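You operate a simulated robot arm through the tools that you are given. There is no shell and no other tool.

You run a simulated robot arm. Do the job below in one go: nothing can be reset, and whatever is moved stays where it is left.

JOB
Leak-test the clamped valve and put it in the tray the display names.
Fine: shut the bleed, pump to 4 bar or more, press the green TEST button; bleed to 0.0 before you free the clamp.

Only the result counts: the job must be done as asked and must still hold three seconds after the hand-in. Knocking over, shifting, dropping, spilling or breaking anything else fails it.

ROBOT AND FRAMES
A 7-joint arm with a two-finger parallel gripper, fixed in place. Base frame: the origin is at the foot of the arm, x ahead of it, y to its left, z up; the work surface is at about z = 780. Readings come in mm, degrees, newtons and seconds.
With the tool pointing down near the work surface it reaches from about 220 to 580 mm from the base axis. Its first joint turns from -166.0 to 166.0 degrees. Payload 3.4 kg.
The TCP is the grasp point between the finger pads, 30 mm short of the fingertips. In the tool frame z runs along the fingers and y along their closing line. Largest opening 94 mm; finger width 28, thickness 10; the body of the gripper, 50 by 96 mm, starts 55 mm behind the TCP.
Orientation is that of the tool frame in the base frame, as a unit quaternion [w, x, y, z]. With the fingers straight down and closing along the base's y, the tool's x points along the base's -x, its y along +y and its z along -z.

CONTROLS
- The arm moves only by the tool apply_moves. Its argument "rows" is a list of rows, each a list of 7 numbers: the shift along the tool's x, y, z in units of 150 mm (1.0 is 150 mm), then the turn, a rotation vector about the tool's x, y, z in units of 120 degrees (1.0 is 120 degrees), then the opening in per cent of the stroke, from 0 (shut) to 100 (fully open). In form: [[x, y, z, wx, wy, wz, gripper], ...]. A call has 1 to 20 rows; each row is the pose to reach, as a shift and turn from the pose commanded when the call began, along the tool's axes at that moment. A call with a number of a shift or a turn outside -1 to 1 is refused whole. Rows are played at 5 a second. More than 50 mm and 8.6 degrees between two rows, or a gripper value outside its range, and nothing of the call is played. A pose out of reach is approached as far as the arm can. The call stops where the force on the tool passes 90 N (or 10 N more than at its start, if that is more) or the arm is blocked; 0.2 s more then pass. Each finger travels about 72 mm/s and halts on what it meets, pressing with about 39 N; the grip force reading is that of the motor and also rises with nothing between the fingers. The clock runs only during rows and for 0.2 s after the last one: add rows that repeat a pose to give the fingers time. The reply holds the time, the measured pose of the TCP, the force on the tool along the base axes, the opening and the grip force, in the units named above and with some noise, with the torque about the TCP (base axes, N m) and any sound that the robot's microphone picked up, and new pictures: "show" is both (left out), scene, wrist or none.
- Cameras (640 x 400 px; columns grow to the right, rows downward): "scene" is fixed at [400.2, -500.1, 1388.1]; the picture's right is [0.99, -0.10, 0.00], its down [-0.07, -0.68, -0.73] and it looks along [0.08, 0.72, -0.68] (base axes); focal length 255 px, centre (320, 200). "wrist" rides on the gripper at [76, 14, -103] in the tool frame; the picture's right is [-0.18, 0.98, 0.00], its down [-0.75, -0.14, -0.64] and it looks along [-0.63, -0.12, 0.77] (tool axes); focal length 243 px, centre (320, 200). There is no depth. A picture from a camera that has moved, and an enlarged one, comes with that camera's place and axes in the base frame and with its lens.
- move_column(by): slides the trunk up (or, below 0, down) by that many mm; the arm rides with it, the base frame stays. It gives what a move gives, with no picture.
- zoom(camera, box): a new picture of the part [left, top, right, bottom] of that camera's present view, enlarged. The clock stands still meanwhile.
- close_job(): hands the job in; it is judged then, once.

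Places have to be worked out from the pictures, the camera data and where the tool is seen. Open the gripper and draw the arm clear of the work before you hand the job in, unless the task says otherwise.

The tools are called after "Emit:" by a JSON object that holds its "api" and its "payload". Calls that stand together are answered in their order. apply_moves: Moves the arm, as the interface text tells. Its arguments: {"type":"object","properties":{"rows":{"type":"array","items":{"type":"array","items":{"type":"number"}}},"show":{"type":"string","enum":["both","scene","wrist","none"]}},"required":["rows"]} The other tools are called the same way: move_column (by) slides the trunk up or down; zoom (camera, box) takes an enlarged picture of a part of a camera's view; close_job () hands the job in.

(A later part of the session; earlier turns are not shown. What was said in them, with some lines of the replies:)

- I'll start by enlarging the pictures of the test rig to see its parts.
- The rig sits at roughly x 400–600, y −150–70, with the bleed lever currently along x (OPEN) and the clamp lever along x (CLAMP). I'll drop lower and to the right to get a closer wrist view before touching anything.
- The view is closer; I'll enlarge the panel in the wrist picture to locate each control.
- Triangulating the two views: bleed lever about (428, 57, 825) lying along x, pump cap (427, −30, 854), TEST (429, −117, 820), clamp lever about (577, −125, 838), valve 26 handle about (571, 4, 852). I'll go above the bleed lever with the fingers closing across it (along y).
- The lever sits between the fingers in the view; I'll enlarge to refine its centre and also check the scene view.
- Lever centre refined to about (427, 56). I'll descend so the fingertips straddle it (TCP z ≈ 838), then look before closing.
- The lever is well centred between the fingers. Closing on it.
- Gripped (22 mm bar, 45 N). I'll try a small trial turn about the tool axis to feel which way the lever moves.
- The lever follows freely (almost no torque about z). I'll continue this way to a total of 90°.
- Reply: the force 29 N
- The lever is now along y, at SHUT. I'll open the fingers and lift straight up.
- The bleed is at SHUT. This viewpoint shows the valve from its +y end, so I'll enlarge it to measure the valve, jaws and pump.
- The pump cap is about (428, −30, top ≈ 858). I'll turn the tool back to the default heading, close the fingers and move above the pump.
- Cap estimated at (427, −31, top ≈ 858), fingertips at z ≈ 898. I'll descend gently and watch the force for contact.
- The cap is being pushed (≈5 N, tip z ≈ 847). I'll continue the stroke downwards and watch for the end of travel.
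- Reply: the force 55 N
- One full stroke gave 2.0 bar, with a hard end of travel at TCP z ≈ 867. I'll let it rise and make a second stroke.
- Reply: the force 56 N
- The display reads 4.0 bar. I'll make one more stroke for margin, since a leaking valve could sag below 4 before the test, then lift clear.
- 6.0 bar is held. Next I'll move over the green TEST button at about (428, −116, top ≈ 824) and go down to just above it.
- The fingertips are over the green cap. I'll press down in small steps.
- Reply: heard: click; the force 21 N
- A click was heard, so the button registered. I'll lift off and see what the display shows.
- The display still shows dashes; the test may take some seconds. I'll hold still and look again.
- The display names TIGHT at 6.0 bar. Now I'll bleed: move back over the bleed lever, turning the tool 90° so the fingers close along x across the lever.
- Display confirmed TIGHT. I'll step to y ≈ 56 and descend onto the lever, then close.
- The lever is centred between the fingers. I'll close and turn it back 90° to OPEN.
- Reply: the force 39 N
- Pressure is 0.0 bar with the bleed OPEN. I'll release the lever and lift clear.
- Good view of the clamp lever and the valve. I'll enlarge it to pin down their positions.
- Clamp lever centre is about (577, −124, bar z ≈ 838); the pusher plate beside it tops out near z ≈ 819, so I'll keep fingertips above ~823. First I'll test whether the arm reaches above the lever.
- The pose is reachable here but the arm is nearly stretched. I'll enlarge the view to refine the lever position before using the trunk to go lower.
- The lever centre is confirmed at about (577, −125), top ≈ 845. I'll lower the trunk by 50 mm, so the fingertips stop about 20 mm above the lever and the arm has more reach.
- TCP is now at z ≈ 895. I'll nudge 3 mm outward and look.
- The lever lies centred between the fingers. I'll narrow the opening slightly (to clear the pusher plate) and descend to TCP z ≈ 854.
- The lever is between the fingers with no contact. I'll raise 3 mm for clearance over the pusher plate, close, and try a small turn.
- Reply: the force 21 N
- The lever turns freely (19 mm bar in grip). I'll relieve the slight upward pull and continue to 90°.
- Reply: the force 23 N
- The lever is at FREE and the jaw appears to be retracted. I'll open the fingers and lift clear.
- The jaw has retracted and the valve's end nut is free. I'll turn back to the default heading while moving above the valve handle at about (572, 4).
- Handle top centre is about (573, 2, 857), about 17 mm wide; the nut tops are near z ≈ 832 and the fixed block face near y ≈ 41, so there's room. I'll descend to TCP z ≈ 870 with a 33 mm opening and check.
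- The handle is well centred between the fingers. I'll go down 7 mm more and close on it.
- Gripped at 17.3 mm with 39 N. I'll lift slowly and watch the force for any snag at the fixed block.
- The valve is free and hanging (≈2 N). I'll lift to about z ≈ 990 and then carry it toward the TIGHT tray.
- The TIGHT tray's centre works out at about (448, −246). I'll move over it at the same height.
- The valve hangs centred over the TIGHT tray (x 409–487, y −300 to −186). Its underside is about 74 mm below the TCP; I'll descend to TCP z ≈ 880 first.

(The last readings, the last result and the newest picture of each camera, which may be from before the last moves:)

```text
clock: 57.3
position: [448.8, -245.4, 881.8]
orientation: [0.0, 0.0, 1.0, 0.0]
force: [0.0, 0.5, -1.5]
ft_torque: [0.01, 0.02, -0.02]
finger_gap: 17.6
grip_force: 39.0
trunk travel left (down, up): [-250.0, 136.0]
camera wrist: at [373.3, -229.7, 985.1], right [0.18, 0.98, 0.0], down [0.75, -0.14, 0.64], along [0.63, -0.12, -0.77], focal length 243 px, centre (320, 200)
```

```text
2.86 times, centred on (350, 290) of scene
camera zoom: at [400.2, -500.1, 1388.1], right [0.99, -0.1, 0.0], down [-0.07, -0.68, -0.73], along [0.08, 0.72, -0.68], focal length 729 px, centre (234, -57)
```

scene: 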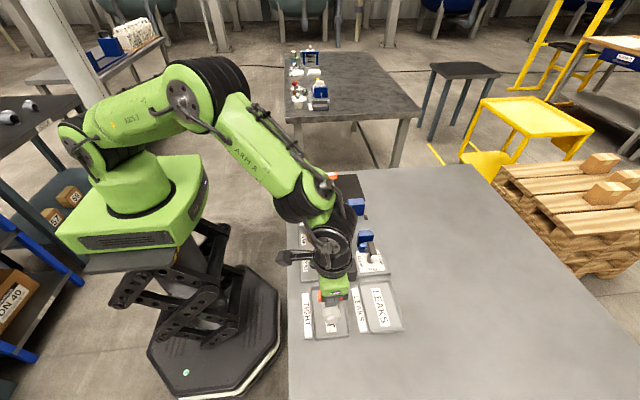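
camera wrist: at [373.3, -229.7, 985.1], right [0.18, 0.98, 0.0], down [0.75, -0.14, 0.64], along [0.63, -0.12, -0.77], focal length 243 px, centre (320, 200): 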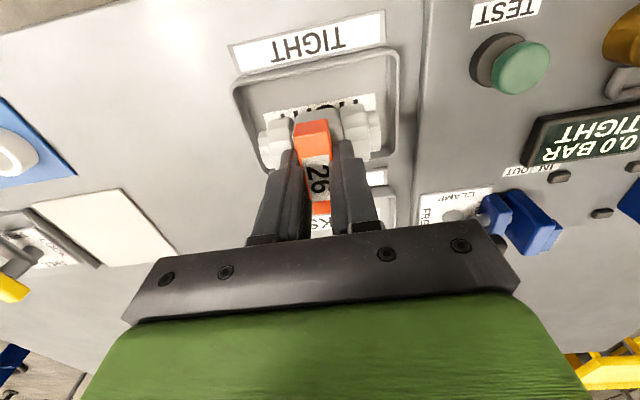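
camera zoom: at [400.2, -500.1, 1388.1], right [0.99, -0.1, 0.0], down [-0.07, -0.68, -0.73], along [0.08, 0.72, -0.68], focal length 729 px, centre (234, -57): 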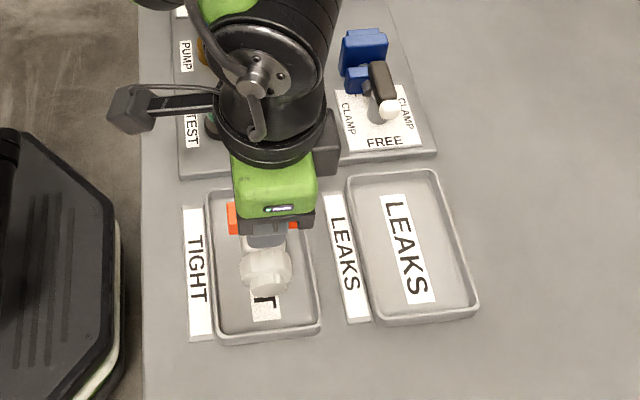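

The valve is inside the tray's outline. I'll lower further in small steps and check the force for touchdown.

Emit:
{"api": "apply_moves", "payload": {"rows": [[0, 0, 0.05, 0, 0, 0, 0], [0, 0, 0.09, 0, 0, 0, 0], [0, 0, 0.11, 0, 0, 0, 0], [0, 0, 0.125, 0, 0, 0, 0], [0, 0, 0.14, 0, 0, 0, 0]], "show": "wrist"}}

```text
clock: 58.5
position: [448.7, -244.1, 860.5]
orientation: [0.001, 0.0, 1.0, -0.001]
force: [0.7, 0.7, -1.5]
ft_torque: [0.03, 0.0, -0.03]
finger_gap: 17.2
grip_force: 38.6
trunk travel left (down, up): [-250.0, 136.0]
camera wrist: at [373.7, -229.2, 964.3], right [0.18, 0.98, 0.0], down [0.75, -0.14, 0.64], along [0.63, -0.12, -0.77], focal length 243 px, centre (320, 200)
```

wrist: 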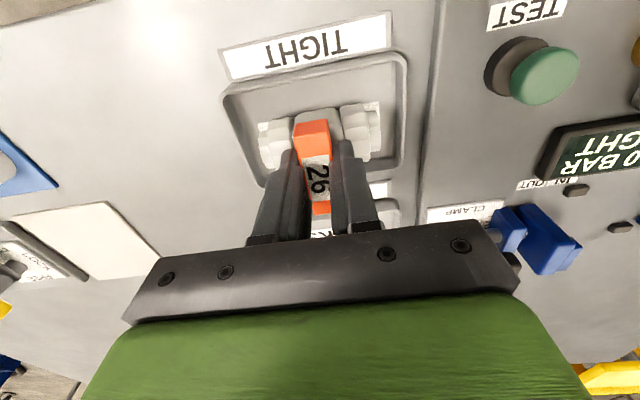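

No contact yet at TCP z ≈ 860. I'll continue down in 1.5–2 mm steps.

Emit:
{"api": "apply_moves", "payload": {"rows": [[0, 0, 0.012, 0, 0, 0, 0], [0, 0, 0.024, 0, 0, 0, 0], [0, 0, 0.03, 0, 0, 0, 0]], "show": "none"}}

```text
clock: 59.3
position: [449.7, -244.4, 858.3]
orientation: [0.002, 0.0, 1.0, 0.0]
force: [0.3, 0.2, 11.3]
ft_torque: [0.1, 0.13, -0.01]
finger_gap: 17.2
grip_force: 38.9
trunk travel left (down, up): [-250.0, 136.0]
```

Touchdown (≈11 N upward at TCP z ≈ 858). I'll ease up 1 mm, open the fingers gently, and look.

Emit:
{"api": "apply_moves", "payload": {"rows": [[0, 0, -0.008, 0, 0, 0, 5], [0, 0, -0.008, 0, 0, 0, 20], [0, 0, -0.008, 0, 0, 0, 30], [0, 0, -0.008, 0, 0, 0, 38], [0, 0, -0.008, 0, 0, 0, 38]], "show": "both"}}

Emit:
{"api": "zoom", "payload": {"camera": "wrist", "box": [200, 20, 440, 240]}}

```text
clock: 60.5
position: [449.2, -244.5, 857.1]
orientation: [0.0, 0.0, 1.0, 0.0]
force: [0.3, -0.2, -0.2]
ft_torque: [0.0, 0.01, -0.04]
finger_gap: 36.1
grip_force: 0.0
trunk travel left (down, up): [-250.0, 136.0]
camera wrist: at [373.7, -229.3, 960.9], right [0.18, 0.98, 0.0], down [0.75, -0.14, 0.64], along [0.63, -0.12, -0.77], focal length 243 px, centre (320, 200)
```

scene: 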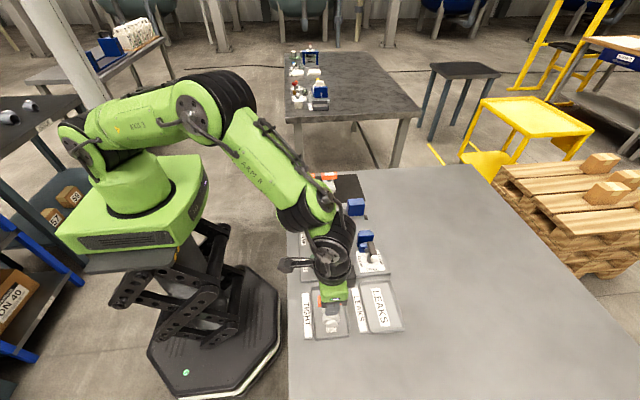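
wrist: 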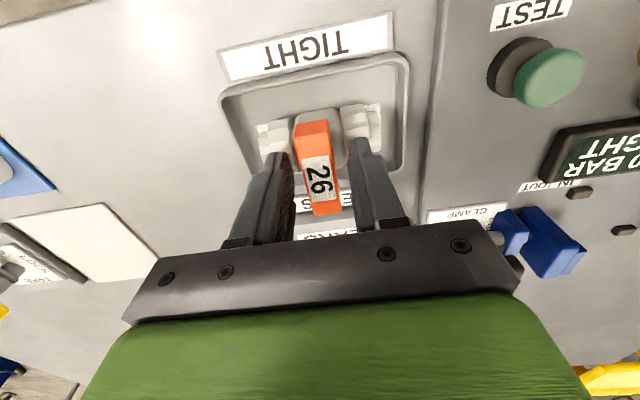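

```text
1.82 times, centred on (320, 130) of wrist
camera zoom: at [373.7, -229.3, 960.9], right [0.18, 0.98, 0.0], down [0.75, -0.14, 0.64], along [0.63, -0.12, -0.77], focal length 441 px, centre (320, 327)
```

zoom: 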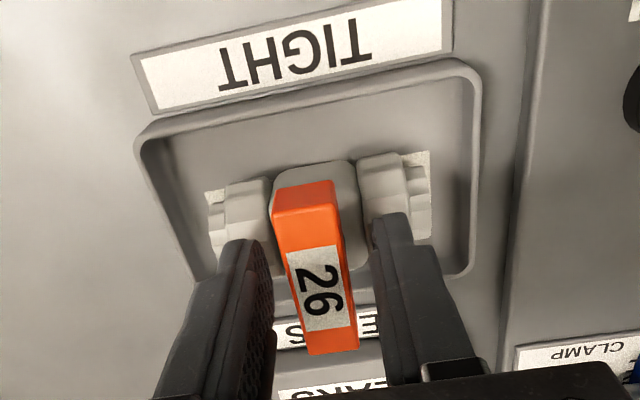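

The valve sits upright in the TIGHT tray and the fingers are clear of the handle. I'll withdraw straight up.

Emit:
{"api": "apply_moves", "payload": {"rows": [[0, 0, -0.05, 0, 0, 0, 38], [0, 0, -0.15, 0, 0, 0, 38], [0, 0, -0.3, 0, 0, 0, 38], [0, 0, -0.5, 0, 0, 0, 38], [0, 0, -0.75, 0, 0, 0, 38], [0, 0, -1.0, 0, 0, 0, 38], [0, 0, -1.0, 0, 0, 0, 38]], "show": "both"}}

Emit:
{"api": "zoom", "payload": {"camera": "scene", "box": [280, 160, 420, 360]}}

```text
clock: 62.1
position: [448.1, -242.3, 1008.5]
orientation: [-0.001, 0.0, 1.0, 0.0]
force: [0.9, 0.2, -0.3]
ft_torque: [-0.02, 0.0, 0.0]
finger_gap: 35.7
grip_force: 0.0
trunk travel left (down, up): [-250.0, 136.0]
camera wrist: at [373.4, -227.0, 1111.2], right [0.18, 0.98, 0.0], down [0.75, -0.14, 0.64], along [0.63, -0.12, -0.77], focal length 243 px, centre (320, 200)
```

scene: 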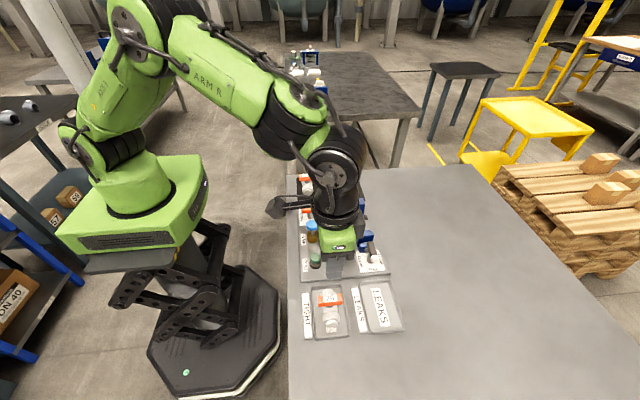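
wrist: 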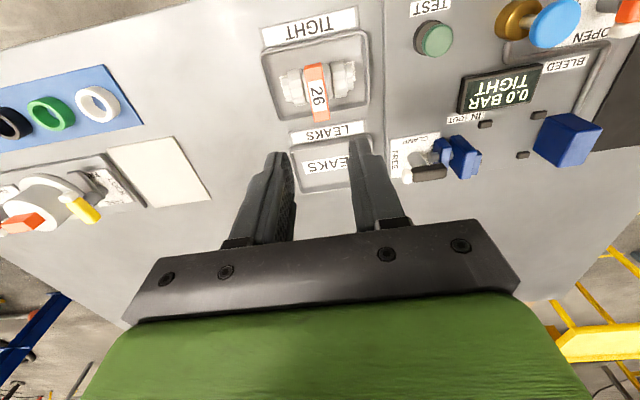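

```text
2.00 times, centred on (350, 260) of scene
camera zoom: at [400.2, -500.1, 1388.1], right [0.99, -0.1, 0.0], down [-0.07, -0.68, -0.73], along [0.08, 0.72, -0.68], focal length 510 px, centre (260, 80)
```

zoom: 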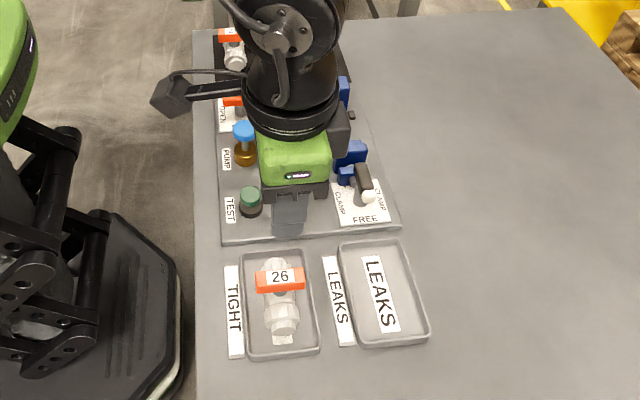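

Valve 26 rests in the TIGHT tray and the display reads 0.0 BAR TIGHT. I'll open the gripper and draw the arm back clear of the work, then check everything once more.

Emit:
{"api": "apply_moves", "payload": {"rows": [[0.1, 0.15, -0.2, 0, 0, 0, 60], [0.2, 0.3, -0.4, 0, 0, 0, 80], [0.3, 0.45, -0.6, 0, 0, 0, 100], [0.45, 0.6, -0.75, 0, 0, 0, 100], [0.6, 0.8, -0.85, 0, 0, 0, 100], [0.6, 0.8, -0.85, 0, 0, 0, 100], [0.6, 0.8, -0.85, 0, 0, 0, 100], [0.6, 0.8, -0.85, 0, 0, 0, 100], [0.6, 0.8, -0.85, 0, 0, 0, 100]], "show": "both"}}

Emit:
{"api": "zoom", "payload": {"camera": "scene", "box": [280, 160, 420, 360]}}

```text
clock: 64.1
position: [357.1, -123.6, 1133.8]
orientation: [0.0, 0.0, 1.0, -0.001]
force: [-0.3, 0.5, -0.7]
ft_torque: [-0.05, 0.02, -0.01]
finger_gap: 94.0
grip_force: 0.2
trunk travel left (down, up): [-250.0, 136.0]
camera wrist: at [281.5, -107.3, 1237.3], right [0.18, 0.98, 0.0], down [0.75, -0.14, 0.64], along [0.63, -0.12, -0.77], focal length 243 px, centre (320, 200)
```

scene: 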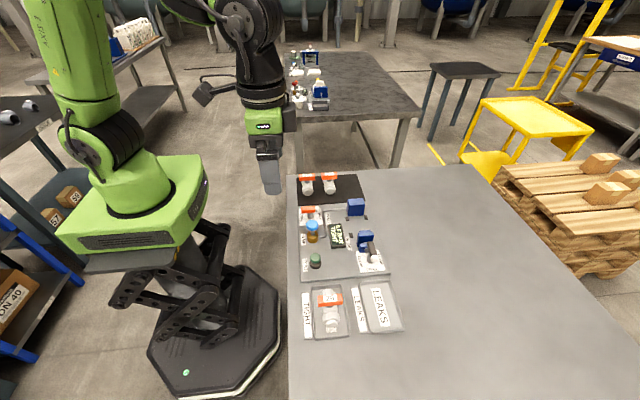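
wrist: 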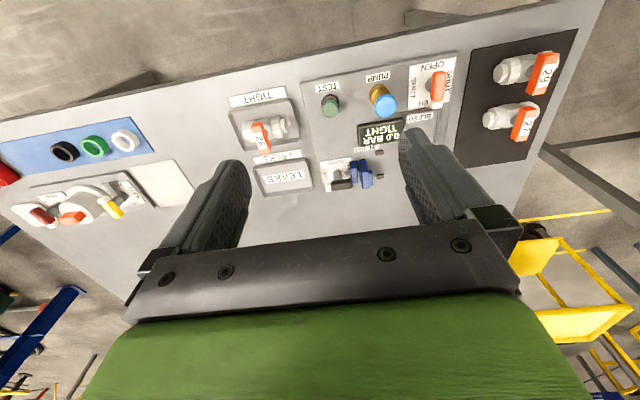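

```text
2.00 times, centred on (350, 260) of scene
camera zoom: at [400.2, -500.1, 1388.1], right [0.99, -0.1, 0.0], down [-0.07, -0.68, -0.73], along [0.08, 0.72, -0.68], focal length 510 px, centre (260, 80)
```

zoom: 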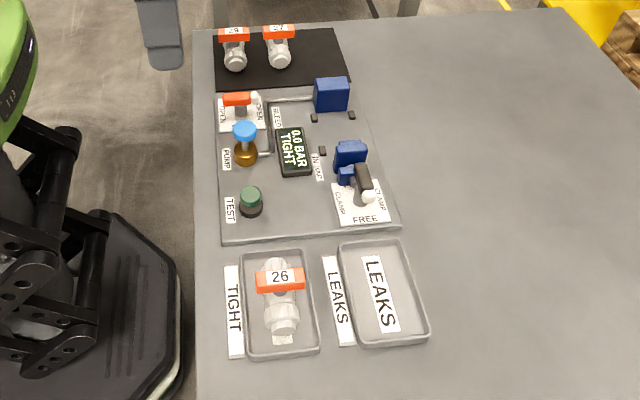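

Valve 26 is at rest in the TIGHT tray, the pressure reads 0.0 bar, and the other valves are undisturbed. The arm is clear with the gripper open, so I'm handing the job in.

Emit:
{"api": "close_job", "payload": {}}

```text
The job is handed in.
```

Valve 26 passed the leak test, and it is now in the TIGHT tray, the one the display named.

- **Test:** I shut the bleed, pumped to 6.0 bar and pressed TEST. A click was heard, and a few seconds later the display read TIGHT, with the pressure still at 6.0 bar.
- **Release:** I opened the bleed and the display read 0.0 bar before I turned the clamp lever to FREE.
- **Placement:** I lifted the valve by its handle and set it upright in the TIGHT tray. It stayed put after the fingers let go.

In the last pictures the other two valves and the empty LEAKS tray had not moved. I opened the gripper and drew the arm clear before handing in. The bleed lever is at OPEN, the clamp lever is at FREE, and the trunk is 50 mm lower than at the start. I lowered it to reach the clamp and did not raise it again.
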